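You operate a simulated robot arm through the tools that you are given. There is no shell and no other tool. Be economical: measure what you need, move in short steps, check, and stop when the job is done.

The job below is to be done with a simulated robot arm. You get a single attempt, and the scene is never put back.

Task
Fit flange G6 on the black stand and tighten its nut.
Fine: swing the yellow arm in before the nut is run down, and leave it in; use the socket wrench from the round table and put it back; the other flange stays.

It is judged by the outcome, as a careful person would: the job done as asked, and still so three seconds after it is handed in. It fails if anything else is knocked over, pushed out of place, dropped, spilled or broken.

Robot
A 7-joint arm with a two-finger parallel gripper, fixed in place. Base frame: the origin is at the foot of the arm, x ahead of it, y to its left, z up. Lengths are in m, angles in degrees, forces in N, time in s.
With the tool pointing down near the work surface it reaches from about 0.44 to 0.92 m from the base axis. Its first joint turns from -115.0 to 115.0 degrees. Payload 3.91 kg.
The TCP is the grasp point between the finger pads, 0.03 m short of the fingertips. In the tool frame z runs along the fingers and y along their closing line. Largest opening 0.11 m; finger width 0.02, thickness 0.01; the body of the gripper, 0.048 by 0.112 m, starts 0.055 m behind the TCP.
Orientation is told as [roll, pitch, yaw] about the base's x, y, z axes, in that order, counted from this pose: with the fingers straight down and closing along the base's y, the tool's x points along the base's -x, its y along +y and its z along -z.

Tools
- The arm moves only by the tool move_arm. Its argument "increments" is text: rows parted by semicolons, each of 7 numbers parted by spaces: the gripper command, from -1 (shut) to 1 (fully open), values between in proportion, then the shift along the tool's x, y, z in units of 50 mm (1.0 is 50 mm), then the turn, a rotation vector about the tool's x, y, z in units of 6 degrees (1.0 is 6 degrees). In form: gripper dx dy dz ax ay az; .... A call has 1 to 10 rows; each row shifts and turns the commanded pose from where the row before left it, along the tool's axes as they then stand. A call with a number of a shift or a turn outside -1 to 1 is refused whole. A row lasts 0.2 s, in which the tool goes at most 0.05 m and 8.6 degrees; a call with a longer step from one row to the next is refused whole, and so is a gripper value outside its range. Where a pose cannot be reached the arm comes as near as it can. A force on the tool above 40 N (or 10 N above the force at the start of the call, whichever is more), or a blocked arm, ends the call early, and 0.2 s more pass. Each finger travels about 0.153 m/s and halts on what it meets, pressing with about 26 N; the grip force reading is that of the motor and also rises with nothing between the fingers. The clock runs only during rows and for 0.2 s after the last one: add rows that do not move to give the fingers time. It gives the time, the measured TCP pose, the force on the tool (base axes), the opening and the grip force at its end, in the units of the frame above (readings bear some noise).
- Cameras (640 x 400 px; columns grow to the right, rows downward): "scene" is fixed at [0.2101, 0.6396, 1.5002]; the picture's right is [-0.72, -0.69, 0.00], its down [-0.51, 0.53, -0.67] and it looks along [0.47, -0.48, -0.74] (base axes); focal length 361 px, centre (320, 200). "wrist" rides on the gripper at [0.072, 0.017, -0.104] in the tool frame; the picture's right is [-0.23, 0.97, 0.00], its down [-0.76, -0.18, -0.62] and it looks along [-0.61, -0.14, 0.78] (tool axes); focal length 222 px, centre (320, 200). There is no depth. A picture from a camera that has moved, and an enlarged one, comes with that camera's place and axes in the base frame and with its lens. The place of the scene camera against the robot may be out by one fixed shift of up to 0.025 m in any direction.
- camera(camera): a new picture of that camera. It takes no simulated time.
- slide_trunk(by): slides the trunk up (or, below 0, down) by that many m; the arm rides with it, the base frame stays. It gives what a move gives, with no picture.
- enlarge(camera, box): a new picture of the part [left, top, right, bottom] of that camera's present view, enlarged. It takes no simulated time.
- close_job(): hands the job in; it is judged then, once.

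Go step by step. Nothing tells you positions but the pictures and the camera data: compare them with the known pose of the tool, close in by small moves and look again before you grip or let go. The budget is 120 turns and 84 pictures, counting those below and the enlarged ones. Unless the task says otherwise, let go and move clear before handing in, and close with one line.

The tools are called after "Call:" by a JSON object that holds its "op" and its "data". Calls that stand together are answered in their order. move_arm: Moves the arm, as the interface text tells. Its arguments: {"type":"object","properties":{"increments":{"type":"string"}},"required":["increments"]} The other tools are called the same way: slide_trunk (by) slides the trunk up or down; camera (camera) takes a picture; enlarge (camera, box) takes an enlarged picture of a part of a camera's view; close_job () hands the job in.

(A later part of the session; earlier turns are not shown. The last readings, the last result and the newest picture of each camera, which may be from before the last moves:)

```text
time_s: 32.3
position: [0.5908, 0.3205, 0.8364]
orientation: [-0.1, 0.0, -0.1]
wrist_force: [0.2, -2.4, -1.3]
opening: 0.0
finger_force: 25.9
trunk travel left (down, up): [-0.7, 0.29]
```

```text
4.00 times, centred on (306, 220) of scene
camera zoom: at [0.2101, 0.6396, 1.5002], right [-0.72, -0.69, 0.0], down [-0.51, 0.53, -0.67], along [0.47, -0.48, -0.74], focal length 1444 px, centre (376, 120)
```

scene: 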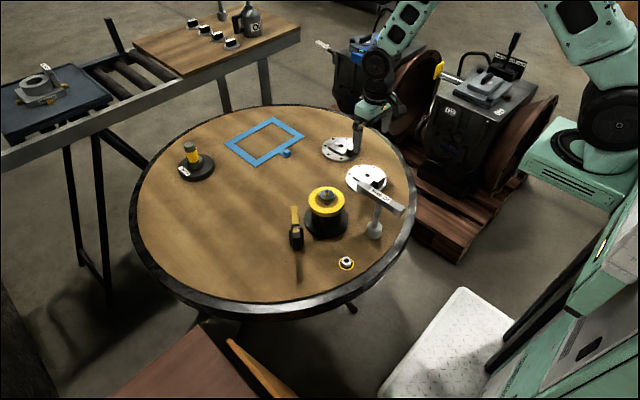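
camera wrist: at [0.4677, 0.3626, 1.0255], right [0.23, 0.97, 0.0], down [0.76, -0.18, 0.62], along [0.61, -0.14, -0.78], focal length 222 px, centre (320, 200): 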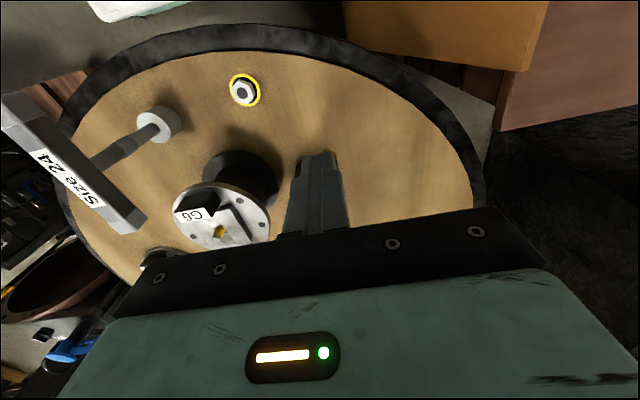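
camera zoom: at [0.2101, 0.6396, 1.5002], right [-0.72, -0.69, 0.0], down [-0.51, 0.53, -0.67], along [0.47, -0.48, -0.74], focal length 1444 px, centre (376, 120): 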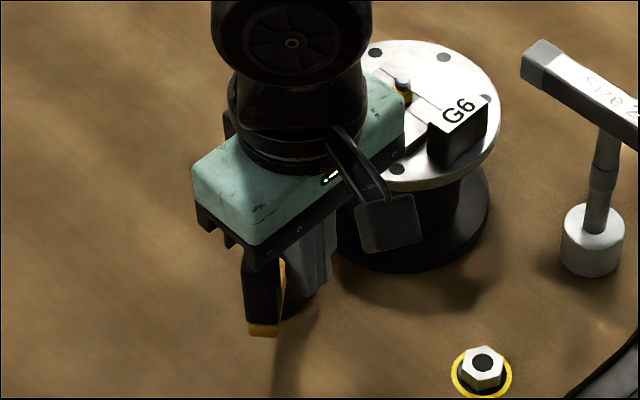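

The arm is swinging freely with small force. I continue along the arc.

Call:
{"op": "move_arm", "data": {"increments": "-1 -0.15 0.13 0 0 0 0;-1 -0.15 0.12 0 0 0 0;-1 -0.15 0.1 0 0 0 0;-1 0 0 0 0 0 0"}}

Call:
{"op": "enlarge", "data": {"camera": "scene", "box": [256, 170, 356, 270]}}

Call:
{"op": "camera", "data": {"camera": "wrist"}}

```text
time_s: 33.3
position: [0.6149, 0.3378, 0.8367]
orientation: [0.0, 0.0, -0.2]
wrist_force: [5.1, -8.1, 0.4]
opening: 0.0001
finger_force: 26.4
trunk travel left (down, up): [-0.7, 0.29]
```

```text
4.00 times, centred on (306, 220) of scene
camera zoom: at [0.2101, 0.6396, 1.5002], right [-0.72, -0.69, 0.0], down [-0.51, 0.53, -0.67], along [0.47, -0.48, -0.74], focal length 1444 px, centre (376, 120)
```

zoom: 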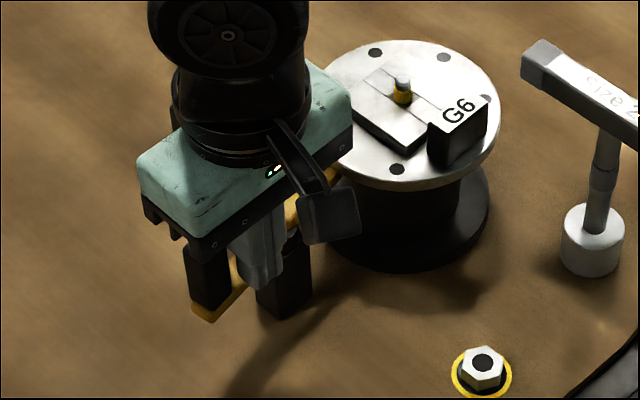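

```text
38 pictures are left
camera wrist: at [0.5425, 0.3554, 0.9406], right [0.23, 0.97, 0.0], down [0.76, -0.18, 0.62], along [0.61, -0.15, -0.78], focal length 222 px, centre (320, 200)
```

wrist: 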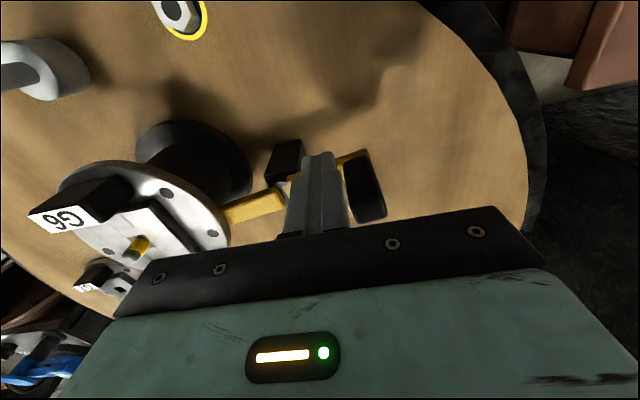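

The finger is now at the flange rim. I enlarge to see whether it is under or against it.

Call:
{"op": "enlarge", "data": {"camera": "wrist", "box": [170, 130, 410, 280]}}

```text
2.67 times, centred on (290, 205) of wrist
camera zoom: at [0.5425, 0.3554, 0.9406], right [0.23, 0.97, 0.0], down [0.76, -0.18, 0.62], along [0.61, -0.15, -0.78], focal length 592 px, centre (400, 187)
```

zoom: 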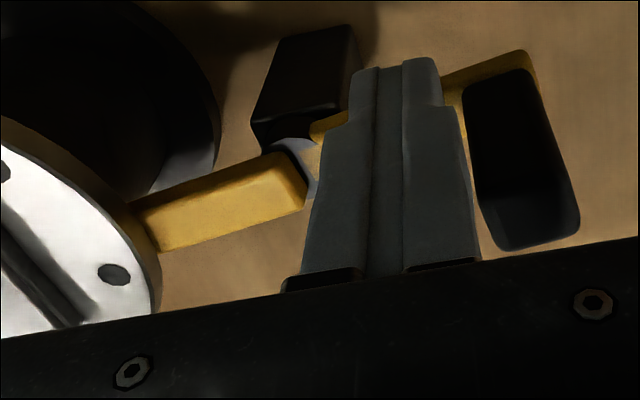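

The finger passes under the rim and points almost at the stud axis. I push a little more to find its stop.

Call:
{"op": "move_arm", "data": {"increments": "-1 -0.06 0.02 0 0 0 0;-1 -0.06 0.02 0 0 0 0;-1 0 0 0 0 0 0"}}

Call:
{"op": "enlarge", "data": {"camera": "wrist", "box": [170, 130, 410, 280]}}

```text
time_s: 34.1
position: [0.6198, 0.3393, 0.8361]
orientation: [-0.1, 0.0, -0.2]
wrist_force: [5.2, -14.0, 3.7]
opening: 0.0
finger_force: 26.7
trunk travel left (down, up): [-0.7, 0.29]
```

```text
2.67 times, centred on (290, 205) of wrist
camera zoom: at [0.548, 0.3571, 0.9406], right [0.23, 0.97, 0.0], down [0.76, -0.18, 0.62], along [0.61, -0.15, -0.78], focal length 592 px, centre (400, 187)
```

zoom: 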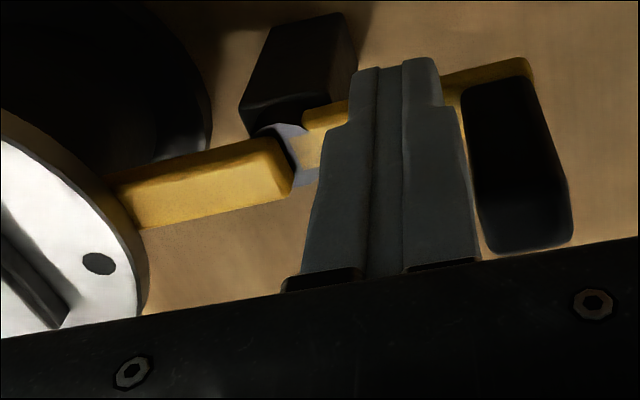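

The finger now points about −87°, right at the stud axis, with force mostly radial. I reposition to the knob's robot side and feel gently for a stop.

Call:
{"op": "move_arm", "data": {"increments": "-1 0.1 -0.3 0 0 0 0;-1 0.8 -0.1 0 0 0 0;-1 0 0.9 0 0 0 0;-1 -0.1 0 0 0 0 0;-1 0 0 0 0 0 0"}}

Call:
{"op": "enlarge", "data": {"camera": "scene", "box": [256, 170, 356, 270]}}

Call:
{"op": "enlarge", "data": {"camera": "wrist", "box": [170, 100, 410, 250]}}

```text
time_s: 35.3
position: [0.5784, 0.3664, 0.8358]
orientation: [0.0, -0.1, -0.2]
wrist_force: [0.3, 0.5, -1.1]
opening: 0.0001
finger_force: 25.4
trunk travel left (down, up): [-0.7, 0.29]
```

```text
4.00 times, centred on (306, 220) of scene
camera zoom: at [0.2101, 0.6396, 1.5002], right [-0.72, -0.69, 0.0], down [-0.51, 0.53, -0.67], along [0.47, -0.48, -0.74], focal length 1444 px, centre (376, 120)
```

zoom: 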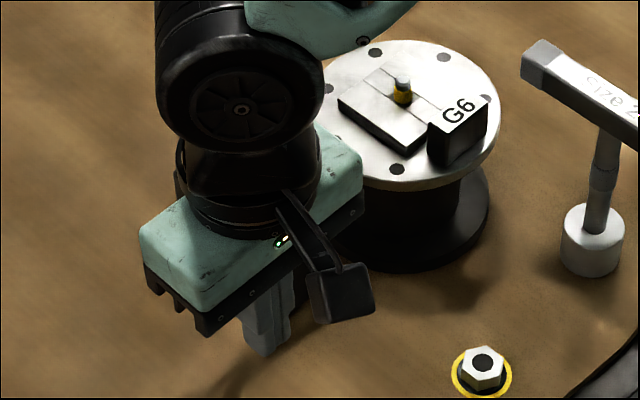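

```text
2.67 times, centred on (290, 175) of wrist
camera zoom: at [0.5068, 0.3832, 0.9404], right [0.23, 0.97, 0.0], down [0.76, -0.18, 0.62], along [0.61, -0.14, -0.78], focal length 592 px, centre (400, 267)
```

zoom: 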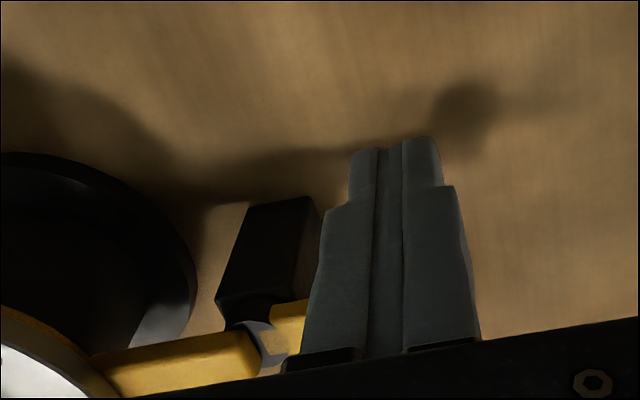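

I push +x gently in small steps.

Call:
{"op": "move_arm", "data": {"increments": "-1 -0.2 0 0 0 0 0;-1 -0.2 0 0 0 0 0;-1 -0.06 0 0 0 0 0;-1 0 0 0 0 0 0"}}

```text
time_s: 36.3
position: [0.6019, 0.3651, 0.8367]
orientation: [-0.2, 0.0, -0.1]
wrist_force: [0.5, 0.2, -0.9]
opening: 0.0
finger_force: 25.8
trunk travel left (down, up): [-0.7, 0.29]
```

Call:
{"op": "move_arm", "data": {"increments": "-1 -0.06 0 0 0 0 0;-1 -0.06 0 0 0 0 0;-1 0 0 0 0 0 0"}}

```text
time_s: 37.1
position: [0.6089, 0.3654, 0.8367]
orientation: [-0.1, -0.1, 0.0]
wrist_force: [-0.1, -0.5, 0.4]
opening: 0.0
finger_force: 26.6
trunk travel left (down, up): [-0.7, 0.29]
```

Call:
{"op": "move_arm", "data": {"increments": "-1 -0.06 0 0 0 0 0;-1 -0.06 0 0 0 0 0;-1 0 0 0 0 0 0"}}

Call:
{"op": "enlarge", "data": {"camera": "scene", "box": [256, 170, 356, 270]}}

```text
time_s: 37.9
position: [0.6139, 0.3662, 0.8361]
orientation: [-0.1, 0.1, -0.1]
wrist_force: [-1.0, 1.0, -0.4]
opening: 0.0
finger_force: 25.8
trunk travel left (down, up): [-0.7, 0.29]
```

```text
4.00 times, centred on (306, 220) of scene
camera zoom: at [0.2101, 0.6396, 1.5002], right [-0.72, -0.69, 0.0], down [-0.51, 0.53, -0.67], along [0.47, -0.48, -0.74], focal length 1444 px, centre (376, 120)
```

zoom: 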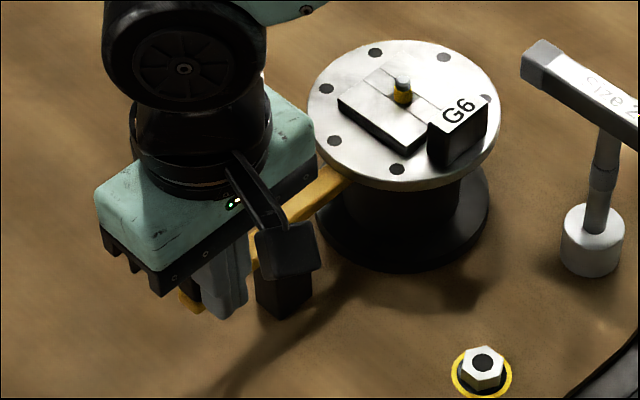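

Call:
{"op": "move_arm", "data": {"increments": "-1 -0.06 0 0 0 0 0;-1 -0.04 0 0 0 0 0;-1 0 0 0 0 0 0"}}

```text
time_s: 38.7
position: [0.6188, 0.366, 0.835]
orientation: [-0.1, 0.0, -0.2]
wrist_force: [-0.5, -0.5, 0.0]
opening: 0.0
finger_force: 26.2
trunk travel left (down, up): [-0.7, 0.29]
```

There is no stop felt. I rise and look at the arm's angle directly.

Call:
{"op": "move_arm", "data": {"increments": "-1 0.1 0 -0.3 0 0 0;-1 0.3 0 -0.9 0 0 0;-1 0.6 -0.6 -0.3 0 0 0;-1 0.6 -0.6 0 0 0 0;-1 0.6 -0.6 0 0 0 0;-1 0 0 0 0 0 0"}}

Call:
{"op": "enlarge", "data": {"camera": "scene", "box": [256, 170, 376, 270]}}

Call:
{"op": "camera", "data": {"camera": "wrist"}}

```text
time_s: 40.1
position: [0.507, 0.2745, 0.9115]
orientation: [0.0, 0.0, -0.1]
wrist_force: [0.1, 0.5, 0.3]
opening: 0.0
finger_force: 26.1
trunk travel left (down, up): [-0.7, 0.29]
```

```text
4.00 times, centred on (316, 220) of scene
camera zoom: at [0.2101, 0.6396, 1.5002], right [-0.72, -0.69, 0.0], down [-0.51, 0.53, -0.67], along [0.47, -0.48, -0.74], focal length 1444 px, centre (336, 120)
```

zoom: 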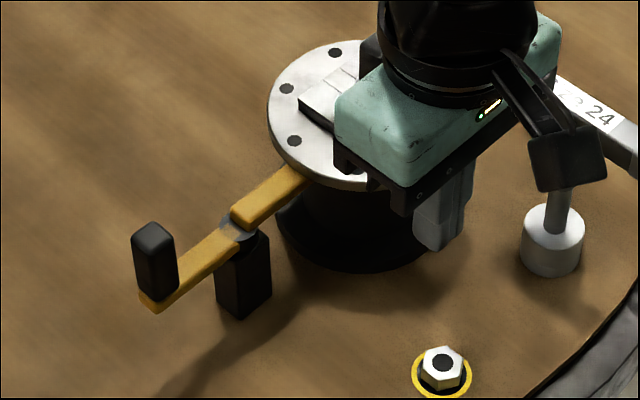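

```text
31 pictures are left
camera wrist: at [0.4356, 0.2924, 1.0155], right [0.23, 0.97, 0.0], down [0.76, -0.18, 0.62], along [0.61, -0.14, -0.78], focal length 222 px, centre (320, 200)
```

wrist: 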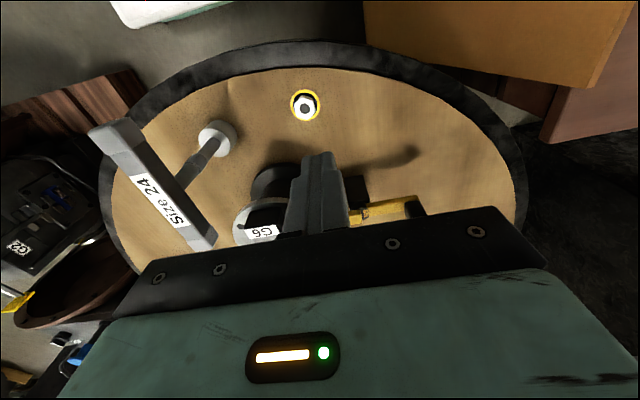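

The arm is in: the finger is under the rim and in line with the stud. Next is the nut, at about (0.507,0.258), so I look closely at its flats.

Call:
{"op": "move_arm", "data": {"increments": "1 0.1 -0.2 0.4 0 0 0;1 0 -0.1 0.5 0 0 0;1 0 0 0.3 0 0 0;1 0 0 0 0 0 0"}}

Call:
{"op": "enlarge", "data": {"camera": "wrist", "box": [270, 60, 370, 130]}}

```text
time_s: 41.1
position: [0.5043, 0.2597, 0.8517]
orientation: [-0.1, 0.0, -0.1]
wrist_force: [-0.2, 0.2, 1.0]
opening: 0.1103
finger_force: 0.1
trunk travel left (down, up): [-0.7, 0.29]
```

```text
5.71 times, centred on (320, 95) of wrist
camera zoom: at [0.4319, 0.2774, 0.9554], right [0.23, 0.97, 0.0], down [0.76, -0.18, 0.62], along [0.61, -0.14, -0.78], focal length 1269 px, centre (320, 800)
```

zoom: 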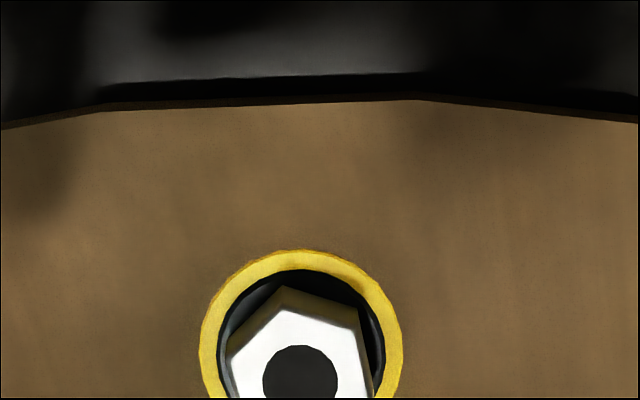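

The nut's flats face ±y within a few degrees, so gripping along y works. I descend over it.

Call:
{"op": "move_arm", "data": {"increments": "0.2 -0.114 -0.068 0.5 0 0 0;0.2 0 0 0.5 0 0 0;0.2 0 0 0.4 0 0 0;0.2 0 0 0 0 0 0"}}

Call:
{"op": "enlarge", "data": {"camera": "wrist", "box": [240, 60, 400, 220]}}

Call:
{"op": "enlarge", "data": {"camera": "scene", "box": [306, 220, 386, 280]}}

```text
time_s: 42.1
position: [0.5088, 0.2569, 0.7819]
orientation: [-0.2, 0.1, -0.1]
wrist_force: [-0.1, 0.1, -0.5]
opening: 0.0658
finger_force: 0.1
trunk travel left (down, up): [-0.7, 0.29]
```

```text
2.50 times, centred on (320, 140) of wrist
camera zoom: at [0.4376, 0.2741, 0.8858], right [0.23, 0.97, 0.0], down [0.76, -0.18, 0.62], along [0.61, -0.14, -0.78], focal length 555 px, centre (320, 350)
```

zoom: 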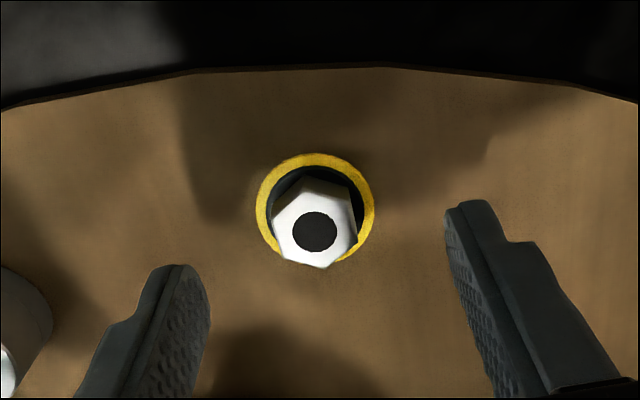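

```text
6.67 times, centred on (346, 250) of scene
camera zoom: at [0.2101, 0.6396, 1.5002], right [-0.72, -0.69, 0.0], down [-0.51, 0.53, -0.67], along [0.47, -0.48, -0.74], focal length 2406 px, centre (147, -133)
```

zoom: 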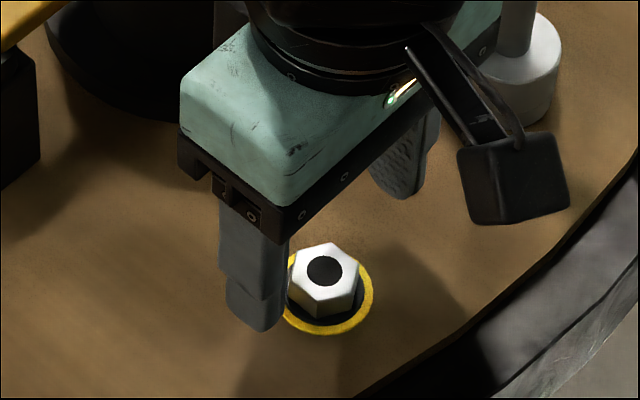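

The nut is at (0.510,0.256), which matches. I lower and grip.

Call:
{"op": "move_arm", "data": {"increments": "0.2 -0.02 -0.02 0.2 0 0 0;0.2 0 0 0.2 0 0 0;0.2 0 0 0.1 0 0 0;-0.2 0 0 0 0 0 0;-0.6 0 0 0 0 0 0;-1 0 0 0 0 0 0;-1 0 0 0 0 0 0"}}

```text
time_s: 43.7
position: [0.51, 0.2568, 0.7567]
orientation: [-0.1, 0.0, -0.1]
wrist_force: [0.7, -0.1, -0.3]
opening: 0.0266
finger_force: 25.7
trunk travel left (down, up): [-0.7, 0.29]
```

The opening of 26.6 mm is a bit more than 24, so the nut may be gripped slightly off its flats. I lift a little and look.

Call:
{"op": "move_arm", "data": {"increments": "-1 0 0 -0.3 0 0 0;-1 0 0 -0.6 0 0 0;-1 0 0 -0.6 0 0 0;-1 0 0 0 0 0 0"}}

Call:
{"op": "enlarge", "data": {"camera": "wrist", "box": [270, 100, 370, 200]}}

Call:
{"op": "enlarge", "data": {"camera": "scene", "box": [306, 200, 386, 280]}}

```text
time_s: 44.7
position: [0.5124, 0.2566, 0.8313]
orientation: [-0.1, 0.0, -0.1]
wrist_force: [0.6, 0.9, 0.1]
opening: 0.0265
finger_force: 25.6
trunk travel left (down, up): [-0.7, 0.29]
```

```text
4.00 times, centred on (320, 150) of wrist
camera zoom: at [0.4397, 0.2739, 0.9353], right [0.23, 0.97, 0.0], down [0.76, -0.18, 0.62], along [0.61, -0.14, -0.78], focal length 888 px, centre (320, 400)
```

zoom: 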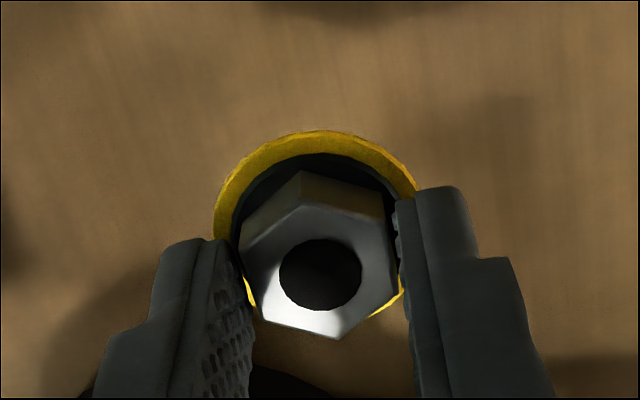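

```text
5.00 times, centred on (346, 240) of scene
camera zoom: at [0.2101, 0.6396, 1.5002], right [-0.72, -0.69, 0.0], down [-0.51, 0.53, -0.67], along [0.47, -0.48, -0.74], focal length 1804 px, centre (190, 0)
```

zoom: 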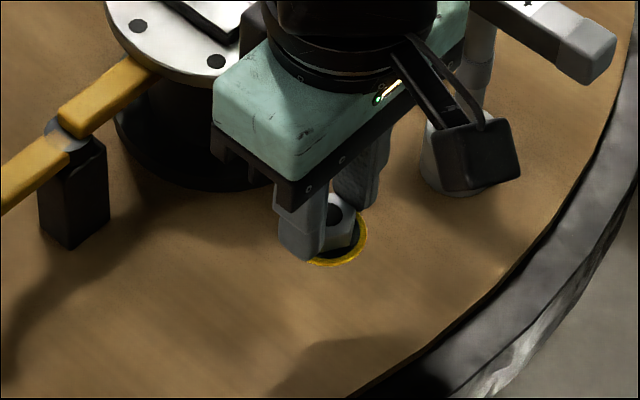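

The nut is held. I carry it over the stud.

Call:
{"op": "move_arm", "data": {"increments": "-1 0 0 -0.7 0 0 0;-1 0 0 -0.8 0 0 0;-1 -0.1 0 -0.5 0 0 0;-1 -0.62 -0.33 0 0 0 0;-1 -0.62 -0.33 0 0 0 0;-1 -0.62 -0.33 0 0 0 0;-1 -0.62 -0.33 0 0 0 0;-1 0 0 0 0 0 0;-1 0 0 0 0 0 0"}}

Call:
{"op": "enlarge", "data": {"camera": "wrist", "box": [250, 80, 390, 220]}}

```text
time_s: 46.7
position: [0.64, 0.1913, 0.9314]
orientation: [-0.1, 0.0, -0.1]
wrist_force: [-0.6, 1.0, -0.8]
opening: 0.0264
finger_force: 26.4
trunk travel left (down, up): [-0.7, 0.29]
```

```text
2.86 times, centred on (320, 150) of wrist
camera zoom: at [0.5678, 0.2075, 1.0355], right [0.23, 0.97, 0.0], down [0.76, -0.18, 0.62], along [0.61, -0.14, -0.78], focal length 635 px, centre (320, 343)
```

zoom: 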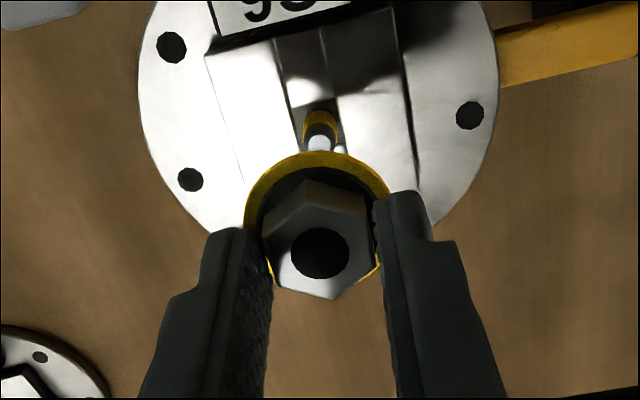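

The nut carries its own yellow collar. I fine-tune x by +2 mm and y by −1 mm, then descend onto the stud.

Call:
{"op": "move_arm", "data": {"increments": "-1 -0.036 -0.016 0.3 0 0 0;-1 0 0 0.3 0 0 0;-1 0 0 0.24 0 0 0;-1 0 0 0 0 0 0;-1 0 0 0 0 0 0"}}

Call:
{"op": "enlarge", "data": {"camera": "scene", "box": [291, 160, 361, 230]}}

Call:
{"op": "enlarge", "data": {"camera": "wrist", "box": [260, 90, 380, 210]}}

```text
time_s: 47.9
position: [0.6407, 0.1894, 0.8889]
orientation: [-0.1, 0.0, 0.0]
wrist_force: [0.4, 0.1, -0.4]
opening: 0.0264
finger_force: 26.1
trunk travel left (down, up): [-0.7, 0.29]
```

```text
5.71 times, centred on (326, 195) of scene
camera zoom: at [0.2101, 0.6396, 1.5002], right [-0.72, -0.69, 0.0], down [-0.51, 0.53, -0.67], along [0.47, -0.48, -0.74], focal length 2062 px, centre (286, 229)
```

zoom: 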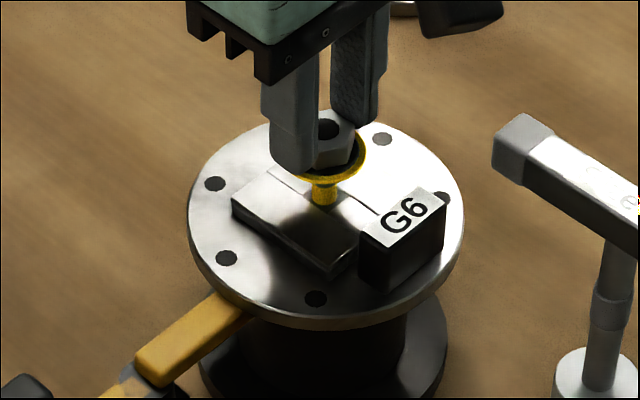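

```text
3.33 times, centred on (320, 150) of wrist
camera zoom: at [0.5693, 0.2074, 0.9933], right [0.23, 0.97, 0.0], down [0.76, -0.18, 0.62], along [0.61, -0.14, -0.78], focal length 740 px, centre (320, 367)
```

zoom: 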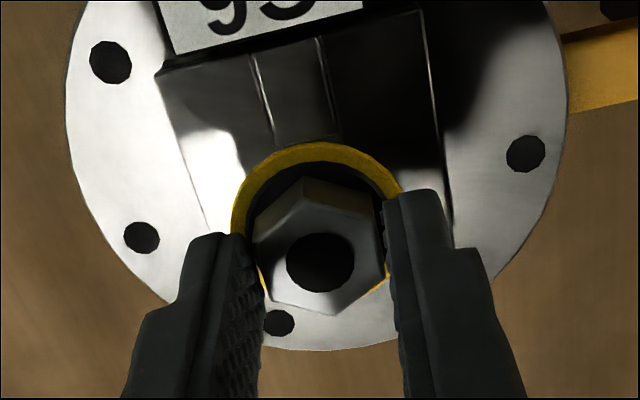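

The nut is above the stud and aligned. I descend slowly to contact.

Call:
{"op": "move_arm", "data": {"increments": "-1 0 0 0.06 0 0 0;-1 0 0 0.06 0 0 0;-1 0 0 0.06 0 0 0;-1 0 0 0.04 0 0 0;-1 0 0 0 0 0 0"}}

```text
time_s: 49.1
position: [0.6416, 0.1903, 0.8777]
orientation: [-0.1, 0.0, -0.2]
wrist_force: [0.2, 0.2, -0.6]
opening: 0.0266
finger_force: 26.2
trunk travel left (down, up): [-0.7, 0.29]
```

Call:
{"op": "move_arm", "data": {"increments": "-1 0 0 0.04 0 0 0;-1 0 0 0.04 0 0 0;-1 0 0 0.04 0 0 0;-1 0 0 0 0 0 0"}}

Call:
{"op": "enlarge", "data": {"camera": "scene", "box": [296, 170, 356, 230]}}

```text
time_s: 50.1
position: [0.6403, 0.1904, 0.8718]
orientation: [-0.2, 0.1, 0.0]
wrist_force: [-4.7, 1.3, 1.8]
opening: 0.0267
finger_force: 25.8
trunk travel left (down, up): [-0.7, 0.29]
```

```text
6.67 times, centred on (326, 200) of scene
camera zoom: at [0.2101, 0.6396, 1.5002], right [-0.72, -0.69, 0.0], down [-0.51, 0.53, -0.67], along [0.47, -0.48, -0.74], focal length 2406 px, centre (280, 200)
```

zoom: 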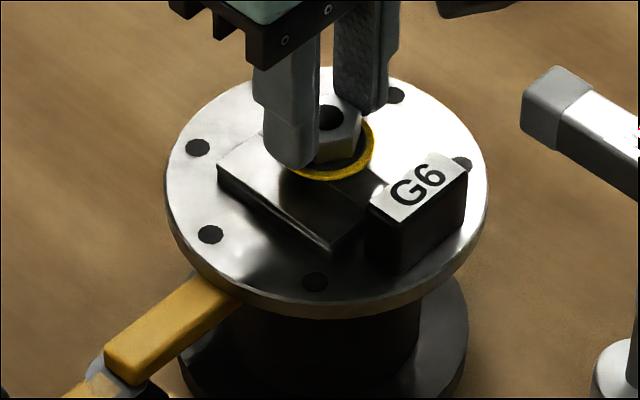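

Light contact and slightly low-side force; the stud has entered the bore. I ease −x by 1 mm and turn clockwise with gentle downward feed.

Call:
{"op": "move_arm", "data": {"increments": "-1 0.02 0 0.02 0 0 0;-1 0 0 0.02 0 0 1;-1 0 0 0.01 0 0 1;-1 0 0 0.01 0 0 1;-1 0 0 0.01 0 0 1;-1 0 0 0.01 0 0 1;-1 0 0 0.01 0 0 1;-1 0 0 0 0 0 0"}}

```text
time_s: 51.9
position: [0.6403, 0.1894, 0.8672]
orientation: [0.0, -0.1, -36.2]
wrist_force: [4.6, 3.6, 6.5]
opening: 0.0266
finger_force: 25.8
trunk travel left (down, up): [-0.7, 0.29]
```

It went down about 5 mm with the turn. I release, rise, and see whether the nut stays on the stud.

Call:
{"op": "move_arm", "data": {"increments": "-0.8 0 0 0 0 0 0;-0.3 0 0 0 0 0 0;0 0 0 0 0 0 0;0 0 0 0 0 0 0;0 0 0 -0.5 0 0 0;0 0 0 -0.8 0 0 0;0 0 0 -0.5 0 0 0;0 0 0 0 0 0 0"}}

Call:
{"op": "enlarge", "data": {"camera": "scene", "box": [296, 170, 356, 230]}}

```text
time_s: 53.7
position: [0.6393, 0.1917, 0.9591]
orientation: [0.0, 0.0, -36.1]
wrist_force: [0.8, -0.3, -0.2]
opening: 0.055
finger_force: 0.0
trunk travel left (down, up): [-0.7, 0.29]
```

```text
6.67 times, centred on (326, 200) of scene
camera zoom: at [0.2101, 0.6396, 1.5002], right [-0.72, -0.69, 0.0], down [-0.51, 0.53, -0.67], along [0.47, -0.48, -0.74], focal length 2406 px, centre (280, 200)
```

zoom: 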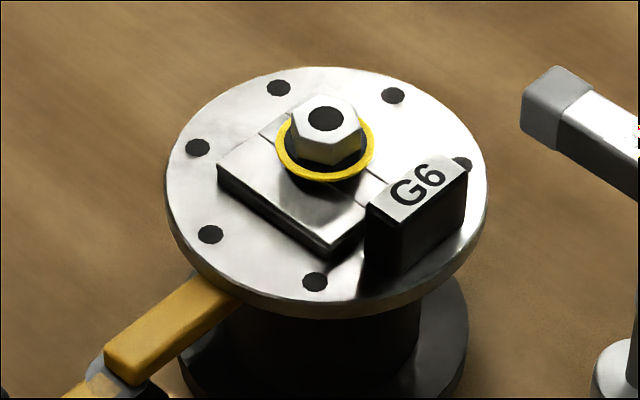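

The nut is started on the stud. Next is the wrench, whose T-handle is centred near (0.52,0.13,0.855) and runs along x. I turn back to yaw 0 and move above it.

Call:
{"op": "move_arm", "data": {"increments": "0.6 0 0 0 0 0 -1;0.8 0 0 0 0 0 -1;1 0 0 0 0 0 -1;1 0 0 0 0 0 -1;1 0 0 0 0 0 -1;1 0 0 0 0 0 -1;1 0.79 -0.42 0 0 0 0;1 0.79 -0.42 0 0 0 0;1 0.79 -0.42 0 0 0 0;1 0 0 0 0 0 0"}}

Call:
{"op": "camera", "data": {"camera": "wrist"}}

```text
time_s: 55.9
position: [0.5222, 0.1255, 0.9577]
orientation: [-0.1, 0.0, -0.1]
wrist_force: [0.4, 0.7, 0.0]
opening: 0.1097
finger_force: 0.1
trunk travel left (down, up): [-0.7, 0.29]
```

```text
20 pictures are left
camera wrist: at [0.4497, 0.1432, 1.0618], right [0.23, 0.97, 0.0], down [0.76, -0.18, 0.62], along [0.61, -0.14, -0.78], focal length 222 px, centre (320, 200)
```

wrist: 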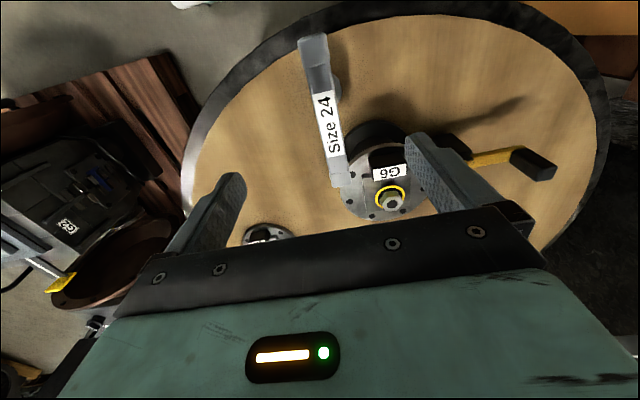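

The handle axis is at y≈0.136, yaw≈0, centre x≈0.523. I shift +10 mm in y and descend astride the handle.

Call:
{"op": "move_arm", "data": {"increments": "1 -0.02 0.21 0 0 0 0;1 0 0 0.6 0 0 0;1 0 0 0.6 0 0 0;1 0 0 0.5 0 0 0;1 0 0 0.3 0 0 0;1 0 0 0 0 0 0"}}

Call:
{"op": "enlarge", "data": {"camera": "scene", "box": [330, 160, 420, 250]}}

```text
time_s: 57.3
position: [0.5223, 0.1373, 0.858]
orientation: [-0.1, 0.0, -0.1]
wrist_force: [0.1, 0.9, -0.8]
opening: 0.1101
finger_force: 0.0
trunk travel left (down, up): [-0.7, 0.29]
```

```text
4.44 times, centred on (375, 205) of scene
camera zoom: at [0.2101, 0.6396, 1.5002], right [-0.72, -0.69, 0.0], down [-0.51, 0.53, -0.67], along [0.47, -0.48, -0.74], focal length 1604 px, centre (76, 178)
```

zoom: 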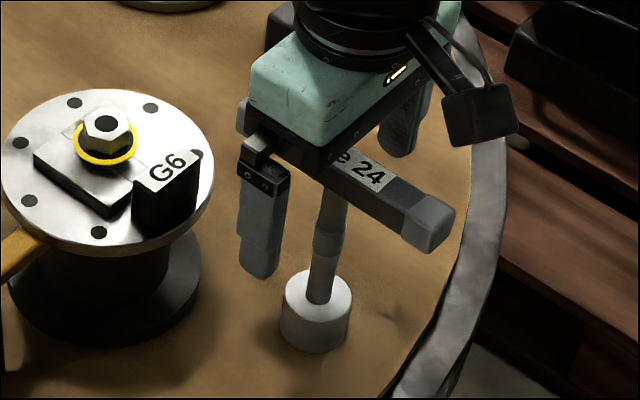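

The fingers straddle the handle at its shaft. I close.

Call:
{"op": "move_arm", "data": {"increments": "0.3 0 0 0 0 0 0;-0.3 0 0 0 0 0 0;-0.7 0 0 0 0 0 0;-1 0 0 0 0 0 0;-1 0 0 0 0 0 0;-1 0 0 0 0 0 0"}}

```text
time_s: 58.7
position: [0.5217, 0.1374, 0.8575]
orientation: [-0.1, -0.1, -0.2]
wrist_force: [0.2, -1.8, -0.1]
opening: 0.0199
finger_force: 26.1
trunk travel left (down, up): [-0.7, 0.29]
```

The handle is gripped (20 mm). I lift straight up and look.

Call:
{"op": "move_arm", "data": {"increments": "-1 0 0 -0.3 0 0 0;-1 0 0 -0.6 0 0 0;-1 0 0 -0.8 0 0 0;-1 0 0 -0.8 0 0 0;-1 0 0 -0.8 0 0 0;-1 0 0 -0.3 0 0 0;-1 0 0 0 0 0 0;-1 0 0 0 0 0 0"}}

Call:
{"op": "enlarge", "data": {"camera": "scene", "box": [290, 80, 450, 240]}}

```text
time_s: 60.5
position: [0.5226, 0.1368, 1.0377]
orientation: [-0.2, 0.0, -0.1]
wrist_force: [0.2, 0.9, -3.0]
opening: 0.0197
finger_force: 25.7
trunk travel left (down, up): [-0.7, 0.29]
```

```text
2.50 times, centred on (370, 160) of scene
camera zoom: at [0.2101, 0.6396, 1.5002], right [-0.72, -0.69, 0.0], down [-0.51, 0.53, -0.67], along [0.47, -0.48, -0.74], focal length 902 px, centre (195, 300)
```

zoom: 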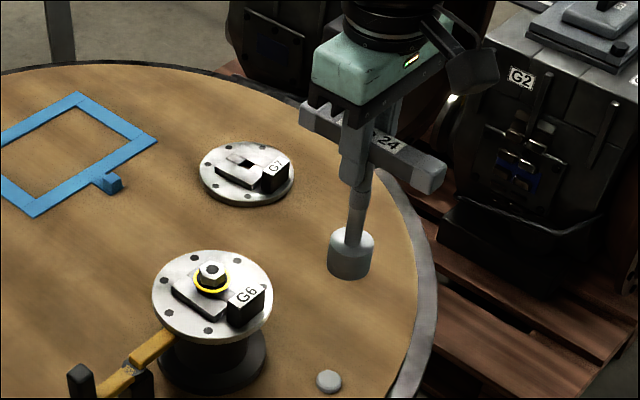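

The wrench hangs vertical on the TCP axis. I move it over the nut at (0.6413,0.1902).

Call:
{"op": "move_arm", "data": {"increments": "-1 -0.5 0.22 0 0 0 0;-1 -0.7 0.32 0 0 0 0;-1 -0.7 0.32 0 0 0 0;-1 -0.46 0.2 0 0 0 0;-1 0 0 0 0 0 0;-1 0 0 0 0 0 0"}}

Call:
{"op": "enlarge", "data": {"camera": "scene", "box": [286, 130, 376, 220]}}

Call:
{"op": "enlarge", "data": {"camera": "wrist", "box": [250, 70, 390, 200]}}

```text
time_s: 61.9
position: [0.6402, 0.1912, 1.038]
orientation: [-0.1, 0.0, -0.1]
wrist_force: [-0.3, 0.7, -4.1]
opening: 0.0198
finger_force: 25.6
trunk travel left (down, up): [-0.7, 0.29]
```

```text
4.44 times, centred on (331, 175) of scene
camera zoom: at [0.2101, 0.6396, 1.5002], right [-0.72, -0.69, 0.0], down [-0.51, 0.53, -0.67], along [0.47, -0.48, -0.74], focal length 1604 px, centre (271, 311)
```

zoom: 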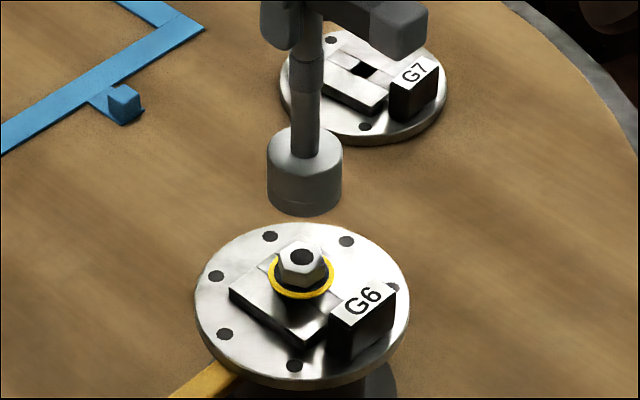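

```text
3.08 times, centred on (320, 135) of wrist
camera zoom: at [0.5693, 0.2083, 1.1415], right [0.23, 0.97, 0.0], down [0.76, -0.18, 0.62], along [0.61, -0.14, -0.78], focal length 684 px, centre (320, 400)
```

zoom: 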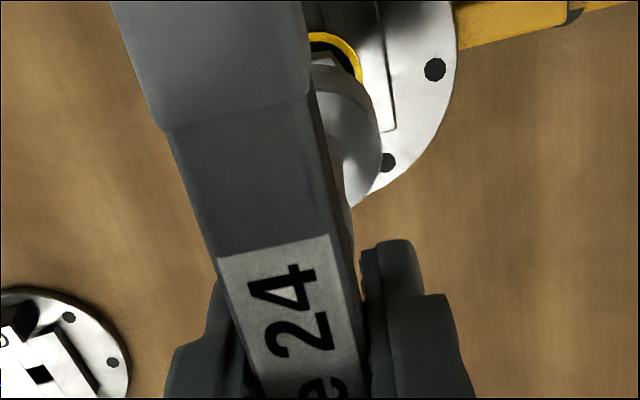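

The socket is within about 1 mm of the nut axis. I nudge it slightly and descend toward the nut.

Call:
{"op": "move_arm", "data": {"increments": "-1 -0.02 0.008 0.3 0 0 0;-1 0 0 0.3 0 0 0;-1 0 0 0.2 0 0 0;-1 0 0 0.1 0 0 0;-1 0 0 0.06 0 0 0;-1 0 0 0 0 0 0"}}

Call:
{"op": "enlarge", "data": {"camera": "scene", "box": [291, 150, 361, 220]}}

```text
time_s: 63.3
position: [0.6411, 0.192, 0.9895]
orientation: [-0.1, 0.0, 0.0]
wrist_force: [-0.1, 0.1, -1.9]
opening: 0.0198
finger_force: 26.1
trunk travel left (down, up): [-0.7, 0.29]
```

```text
5.71 times, centred on (326, 185) of scene
camera zoom: at [0.2101, 0.6396, 1.5002], right [-0.72, -0.69, 0.0], down [-0.51, 0.53, -0.67], along [0.47, -0.48, -0.74], focal length 2062 px, centre (286, 286)
```

zoom: 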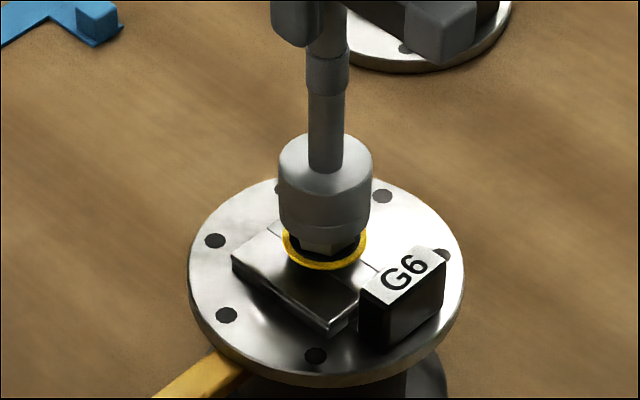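

The socket is over the nut, and the force suggests first contact. I lower in small steps.

Call:
{"op": "move_arm", "data": {"increments": "-1 0 0 0.04 0 0 0;-1 0 0 0.04 0 0 0;-1 0 0 0 0 0 0"}}

```text
time_s: 64.1
position: [0.642, 0.1905, 0.986]
orientation: [-0.2, 0.0, -0.1]
wrist_force: [-0.8, -0.3, -3.3]
opening: 0.0198
finger_force: 25.9
trunk travel left (down, up): [-0.7, 0.29]
```

Call:
{"op": "move_arm", "data": {"increments": "-1 0 0 0.05 0 0 0;-1 0 0 0.05 0 0 0;-1 0 0 0 0 0 0"}}

```text
time_s: 64.9
position: [0.6416, 0.1906, 0.9813]
orientation: [-0.1, 0.0, -0.1]
wrist_force: [-0.1, -0.8, -3.3]
opening: 0.0198
finger_force: 26.2
trunk travel left (down, up): [-0.7, 0.29]
```

Call:
{"op": "move_arm", "data": {"increments": "-1 0 0 0.05 0 0 0;-1 0 0 0.05 0 0 0;-1 0 0 0 0 0 0"}}

Call:
{"op": "enlarge", "data": {"camera": "scene", "box": [301, 165, 351, 215]}}

```text
time_s: 65.7
position: [0.6417, 0.1913, 0.9761]
orientation: [-0.1, 0.0, -0.2]
wrist_force: [-0.2, -0.5, -2.8]
opening: 0.0196
finger_force: 26.4
trunk travel left (down, up): [-0.7, 0.29]
```

```text
8.00 times, centred on (326, 190) of scene
camera zoom: at [0.2101, 0.6396, 1.5002], right [-0.72, -0.69, 0.0], down [-0.51, 0.53, -0.67], along [0.47, -0.48, -0.74], focal length 2887 px, centre (272, 280)
```

zoom: 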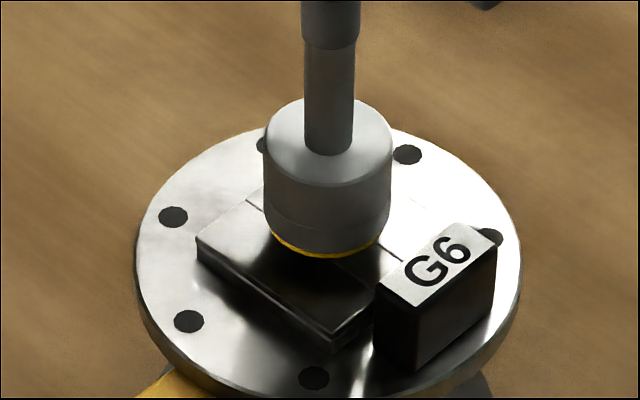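

The socket is over the nut, near the collar. I turn clockwise with a light downward feed.

Call:
{"op": "move_arm", "data": {"increments": "-1 0 0 0.02 0 0 1;-1 0 0 0.01 0 0 1;-1 0 0 0.01 0 0 1;-1 0 0 0.01 0 0 1;-1 0 0 0.01 0 0 1;-1 0 0 0.01 0 0 1;-1 0 0 0.01 0 0 1;-1 0 0 0.01 0 0 1;-1 0 0 0.01 0 0 1;-1 0 0 0 0 0 0"}}

```text
time_s: 67.9
position: [0.6415, 0.1912, 0.9714]
orientation: [0.1, -0.1, -54.2]
wrist_force: [0.3, -2.5, 20.2]
opening: 0.0196
finger_force: 26.5
trunk travel left (down, up): [-0.7, 0.29]
```

Now there is 20 N axial, so the socket is bottomed on the nut. I keep turning without more feed.

Call:
{"op": "move_arm", "data": {"increments": "-1 0 0 0 0 0 1;-1 0 0 0 0 0 1;-1 0 0 0 0 0 1;-1 0 0 0 0 0 1;-1 0 0 0 0 0 1;-1 0 0 0 0 0 1;-1 0 0 0 0 0 1;-1 0 0 0 0 0 1;-1 0 0 0 0 0 0"}}

Call:
{"op": "enlarge", "data": {"camera": "scene", "box": [301, 165, 351, 215]}}

```text
time_s: 69.9
position: [0.642, 0.1908, 0.9697]
orientation: [-0.2, 0.0, -102.1]
wrist_force: [-0.8, -3.1, 3.2]
opening: 0.0197
finger_force: 25.9
trunk travel left (down, up): [-0.7, 0.29]
```

```text
8.00 times, centred on (326, 190) of scene
camera zoom: at [0.2101, 0.6396, 1.5002], right [-0.72, -0.69, 0.0], down [-0.51, 0.53, -0.67], along [0.47, -0.48, -0.74], focal length 2887 px, centre (272, 280)
```

zoom: 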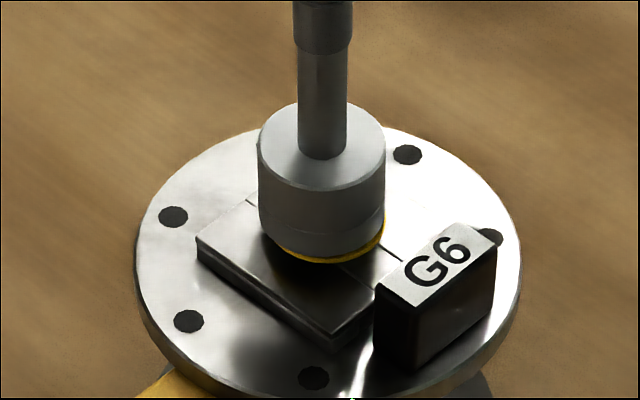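

The axial force relaxed to 3 N as the nut ran down. I continue turning with light feed.

Call:
{"op": "move_arm", "data": {"increments": "-1 0 0 0.02 0 0 1;-1 0 0 0.01 0 0 1;-1 0 0 0.01 0 0 1;-1 0 0 0.01 0 0 1;-1 0 0 0.01 0 0 1;-1 0 0 0.01 0 0 1;-1 0 0 0 0 0 0"}}

```text
time_s: 71.5
position: [0.641, 0.1908, 0.9686]
orientation: [0.2, 0.1, -138.2]
wrist_force: [1.8, -0.5, 19.9]
opening: 0.0197
finger_force: 26.0
trunk travel left (down, up): [-0.7, 0.29]
```

Call:
{"op": "move_arm", "data": {"increments": "-1 0 0 0 0 0 1;-1 0 0 0 0 0 1;-1 0 0 0 0 0 1;-1 0 0 0 0 0 1;-1 0 0 0 0 0 1;-1 0 0 0 0 0 1;-1 0 0 0 0 0 0"}}

```text
time_s: 73.1
position: [0.6413, 0.1901, 0.9677]
orientation: [0.1, 0.0, -174.2]
wrist_force: [3.2, -1.9, 9.8]
opening: 0.0195
finger_force: 26.0
trunk travel left (down, up): [-0.7, 0.29]
```

Call:
{"op": "move_arm", "data": {"increments": "-1 0 0 0 0 0 1;-1 0 0 0 0 0 1;-1 0 0 0 0 0 1;-1 0 0 0 0 0 1;-1 0 0 0 0 0 1;-1 0 0 0 0 0 1;-1 0 0 0 0 0 0"}}

Call:
{"op": "enlarge", "data": {"camera": "scene", "box": [291, 145, 361, 215]}}

```text
time_s: 74.0
position: [0.6437, 0.1932, 0.9746]
orientation: [-0.5, 0.7, 171.2]
wrist_force: [-3.0, 0.0, 14.1]
opening: 0.0198
finger_force: 26.2
out of reach, approached as far as the arm can: row 3, 4
trunk travel left (down, up): [-0.7, 0.29]
stopped in row 4: the force on the tool passed its limit (the readings are from after the stop); the commanded pose is now the measured one
```

```text
5.71 times, centred on (326, 180) of scene
camera zoom: at [0.2101, 0.6396, 1.5002], right [-0.72, -0.69, 0.0], down [-0.51, 0.53, -0.67], along [0.47, -0.48, -0.74], focal length 2062 px, centre (286, 314)
```

zoom: 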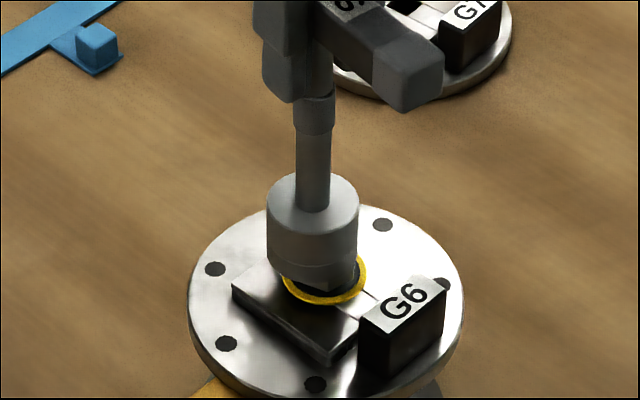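

The wrist joint reached its limit near −187°. I lift the socket off, unwind 240° (a multiple of the hex's 60°), and take another stroke.

Call:
{"op": "move_arm", "data": {"increments": "-1 0 0 -0.3 0 0 0;-1 0 0 -0.5 0 0 0;-1 0 0 0 0 0 -1;-1 0 0 0 0 0 -1;-1 0 0 0 0 0 -1;-1 0 0 0 0 0 -1;-1 0 0 0 0 0 -1;-1 0 0 0 0 0 -1;-1 0 0 0 0 0 -1;-1 0 0 0 0 0 -1"}}

Call:
{"op": "enlarge", "data": {"camera": "scene", "box": [301, 165, 351, 215]}}

Call:
{"op": "move_arm", "data": {"increments": "-1 0 0 0 0 0 -1;-1 0 0 0 0 0 -1;-1 0 0 0 0 0 -1;-1 0 0 0 0 0 -1;-1 0 0 0 0 0 -1;-1 0 0 0 0 0 -1;-1 0 0 0 0 0 -1;-1 0 0 0 0 0 -1;-1 0 0 0 0 0 -1;-1 0 0 0 0 0 -1"}}

Call:
{"op": "move_arm", "data": {"increments": "-1 0 0 0 0 0 -1;-1 0 0 0 0 0 -1;-1 0 0 0 0 0 -1;-1 0 0 0 0 0 -1;-1 0 0 0 0 0 -1;-1 0 0 0 0 0 -1;-1 0 0 0 0 0 -1;-1 0 0 0 0 0 -1;-1 0 0 0 0 0 -1;-1 0 0 0 0 0 -1"}}

```text
time_s: 76.2
position: [0.6432, 0.1923, 1.0138]
orientation: [0.1, 0.7, -140.8]
wrist_force: [0.4, -0.6, -4.0]
opening: 0.0195
finger_force: 26.0
trunk travel left (down, up): [-0.7, 0.29]
```

```text
8.00 times, centred on (326, 190) of scene
camera zoom: at [0.2101, 0.6396, 1.5002], right [-0.72, -0.69, 0.0], down [-0.51, 0.53, -0.67], along [0.47, -0.48, -0.74], focal length 2887 px, centre (272, 280)
```

zoom: 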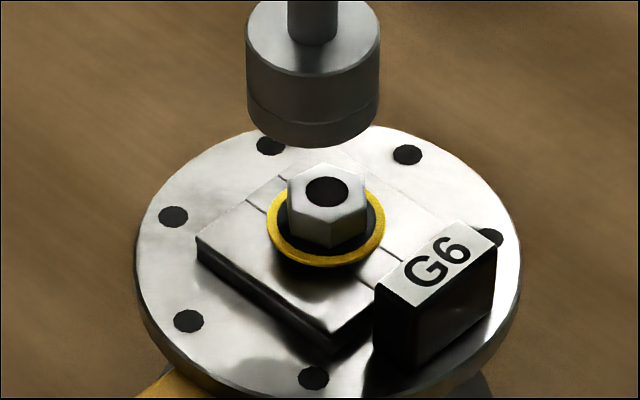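

```text
time_s: 78.4
position: [0.6428, 0.192, 1.0127]
orientation: [0.7, 0.2, -80.8]
wrist_force: [0.2, 0.7, -3.4]
opening: 0.0197
finger_force: 25.6
trunk travel left (down, up): [-0.7, 0.29]
```

```text
time_s: 80.6
position: [0.643, 0.1922, 1.013]
orientation: [0.5, -0.5, -20.8]
wrist_force: [-0.3, -0.6, -3.3]
opening: 0.0197
finger_force: 25.8
trunk travel left (down, up): [-0.7, 0.29]
```

The nut is lower, with little gap left. I correct the small tilt and offset, then unwind further for the second stroke.

Call:
{"op": "move_arm", "data": {"increments": "-1 0.02 -0.042 0 0.083 0.083 0;-1 0 0 0 0 0 -1;-1 0 0 0 0 0 -1;-1 0 0 0 0 0 -1;-1 0 0 0 0 0 -1;-1 0 0 0 0 0 -1;-1 0 0 0 0 0 -1;-1 0 0 0 0 0 0"}}

```text
time_s: 82.4
position: [0.6409, 0.1917, 1.0126]
orientation: [0.0, 0.0, 15.1]
wrist_force: [1.1, 0.0, -2.8]
opening: 0.0198
finger_force: 26.2
trunk travel left (down, up): [-0.7, 0.29]
```

Call:
{"op": "move_arm", "data": {"increments": "-1 0 0 0 0 0 -1;-1 0 0 0 0 0 -1;-1 0 0 0 0 0 -1;-1 0 0 0 0 0 -1;-1 0 0 0 0 0 -1;-1 0 0 0 0 0 -1;-1 0 0 0.3 0 0 0;-1 0 0 0.2 0 0 0;-1 0 0 0 0 0 0"}}

```text
time_s: 84.4
position: [0.6411, 0.1911, 0.9882]
orientation: [-0.1, -0.1, 51.1]
wrist_force: [0.5, 1.1, -2.8]
opening: 0.0198
finger_force: 25.5
trunk travel left (down, up): [-0.7, 0.29]
```

Now I lower onto the nut in small steps.

Call:
{"op": "move_arm", "data": {"increments": "-1 0 0 0.06 0 0 0;-1 0 0 0.06 0 0 0;-1 0 0 0.06 0 0 0;-1 0 0 0.06 0 0 0;-1 0 0 0.06 0 0 0;-1 0 0 0 0 0 0"}}

```text
time_s: 85.8
position: [0.6409, 0.1906, 0.973]
orientation: [0.1, 0.0, 51.0]
wrist_force: [-1.1, -0.4, -1.3]
opening: 0.0195
finger_force: 25.6
trunk travel left (down, up): [-0.7, 0.29]
```

Call:
{"op": "move_arm", "data": {"increments": "-1 0 0 0.05 0 0 0;-1 0 0 0.03 0 0 0.5;-1 0 0 0.03 0 0 1;-1 0 0 0.03 0 0 1;-1 0 0 0.01 0 0 1;-1 0 0 0.01 0 0 1;-1 0 0 0 0 0 0"}}

```text
time_s: 87.4
position: [0.6407, 0.191, 0.9659]
orientation: [0.1, -0.1, 24.0]
wrist_force: [-4.7, -1.9, -2.9]
opening: 0.0198
finger_force: 26.0
trunk travel left (down, up): [-0.7, 0.29]
```

Call:
{"op": "move_arm", "data": {"increments": "-1 0 0 0.03 0 0 1;-1 0 0 0.03 0 0 1;-1 0 0 0.03 0 0 1;-1 0 0 0.02 0 0 1;-1 0 0 0.01 0 0 1;-1 0 0 0.01 0 0 1;-1 0 0 0 0 0 1;-1 0 0 0 0 0 0"}}

```text
time_s: 88.9
position: [0.6438, 0.191, 0.9625]
orientation: [0.4, -0.4, -15.4]
wrist_force: [-4.2, -2.0, 16.5]
opening: 0.0198
finger_force: 25.6
trunk travel left (down, up): [-0.7, 0.29]
stopped in row 7: the force on the tool passed its limit (the readings are from after the stop); the commanded pose is now the measured one
```

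The force limit tripped at z=0.9625, so the nut may be snug. I look.

Call:
{"op": "enlarge", "data": {"camera": "scene", "box": [301, 165, 351, 215]}}

```text
8.00 times, centred on (326, 190) of scene
camera zoom: at [0.2101, 0.6396, 1.5002], right [-0.72, -0.69, 0.0], down [-0.51, 0.53, -0.67], along [0.47, -0.48, -0.74], focal length 2887 px, centre (272, 280)
```

zoom: 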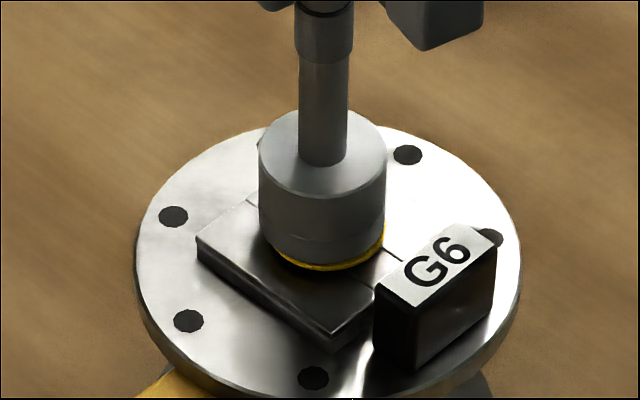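

I recentre, ease the axial load, and turn on to test for tightness.

Call:
{"op": "move_arm", "data": {"increments": "-1 0.045 -0.01 -0.01 0.067 0.067 0;-1 0 0 0 0 0 0.7;-1 0 0 0 0 0 0.7;-1 0 0 0 0 0 0.7;-1 0 0 0 0 0 0.7;-1 0 0 0 0 0 0"}}

```text
time_s: 90.3
position: [0.6414, 0.1916, 0.9614]
orientation: [-0.1, 0.0, -32.3]
wrist_force: [7.4, -3.0, 18.2]
opening: 0.0196
finger_force: 25.7
trunk travel left (down, up): [-0.7, 0.29]
```

Call:
{"op": "move_arm", "data": {"increments": "-1 0 0 0 0 0 0.8;-1 0 0 0 0 0 0.8;-1 0 0 0 0 0 0.8;-1 0 0 0 0 0 0.8;-1 0 0 0 0 0 0.8;-1 0 0 0 0 0 0.8;-1 0 0 0 0 0 0.8;-1 0 0 0 0 0 0.8;-1 0 0 0 0 0 0"}}

```text
time_s: 92.3
position: [0.6417, 0.192, 0.9605]
orientation: [-0.3, 0.1, -70.8]
wrist_force: [-0.6, -0.9, -1.6]
opening: 0.0197
finger_force: 25.8
trunk travel left (down, up): [-0.7, 0.29]
```

The axial load fell again, so the nut is still running down. I continue with feed.

Call:
{"op": "move_arm", "data": {"increments": "-1 0 0 0.03 0 0 0.9;-1 0 0 0.01 0 0 0.9;-1 0 0 0.01 0 0 0.9;-1 0 0 0.005 0 0 0.9;-1 0 0 0.005 0 0 0.9;-1 0 0 0.005 0 0 0.9;-1 0 0 0.005 0 0 0.9;-1 0 0 0.005 0 0 0.9;-1 0 0 0 0 0 0"}}

```text
time_s: 94.3
position: [0.6419, 0.1915, 0.9574]
orientation: [0.0, 0.0, -113.9]
wrist_force: [1.4, 0.6, 19.5]
opening: 0.0196
finger_force: 26.6
trunk travel left (down, up): [-0.7, 0.29]
```

Call:
{"op": "move_arm", "data": {"increments": "-1 0 0 0 0 0 0.9;-1 0 0 0 0 0 0.9;-1 0 0 0 0 0 0.9;-1 0 0 0 0 0 0.9;-1 0 0 0 0 0 0.9;-1 0 0 0 0 0 0.9;-1 0 0 0 0 0 0.9;-1 0 0 0 0 0 0.9;-1 0 0 0 0 0 0.9;-1 0 0 0 0 0 0"}}

Call:
{"op": "enlarge", "data": {"camera": "scene", "box": [301, 165, 351, 215]}}

```text
time_s: 96.5
position: [0.6419, 0.1906, 0.9583]
orientation: [-0.1, -0.1, -162.5]
wrist_force: [0.0, 2.4, 14.3]
opening: 0.0197
finger_force: 26.3
trunk travel left (down, up): [-0.7, 0.29]
```

```text
8.00 times, centred on (326, 190) of scene
camera zoom: at [0.2101, 0.6396, 1.5002], right [-0.72, -0.69, 0.0], down [-0.51, 0.53, -0.67], along [0.47, -0.48, -0.74], focal length 2887 px, centre (272, 280)
```

zoom: 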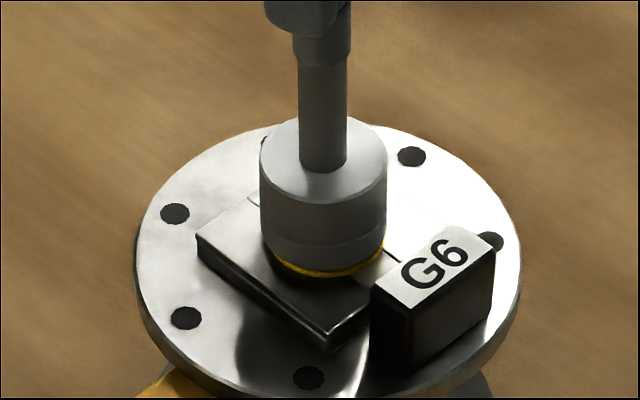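

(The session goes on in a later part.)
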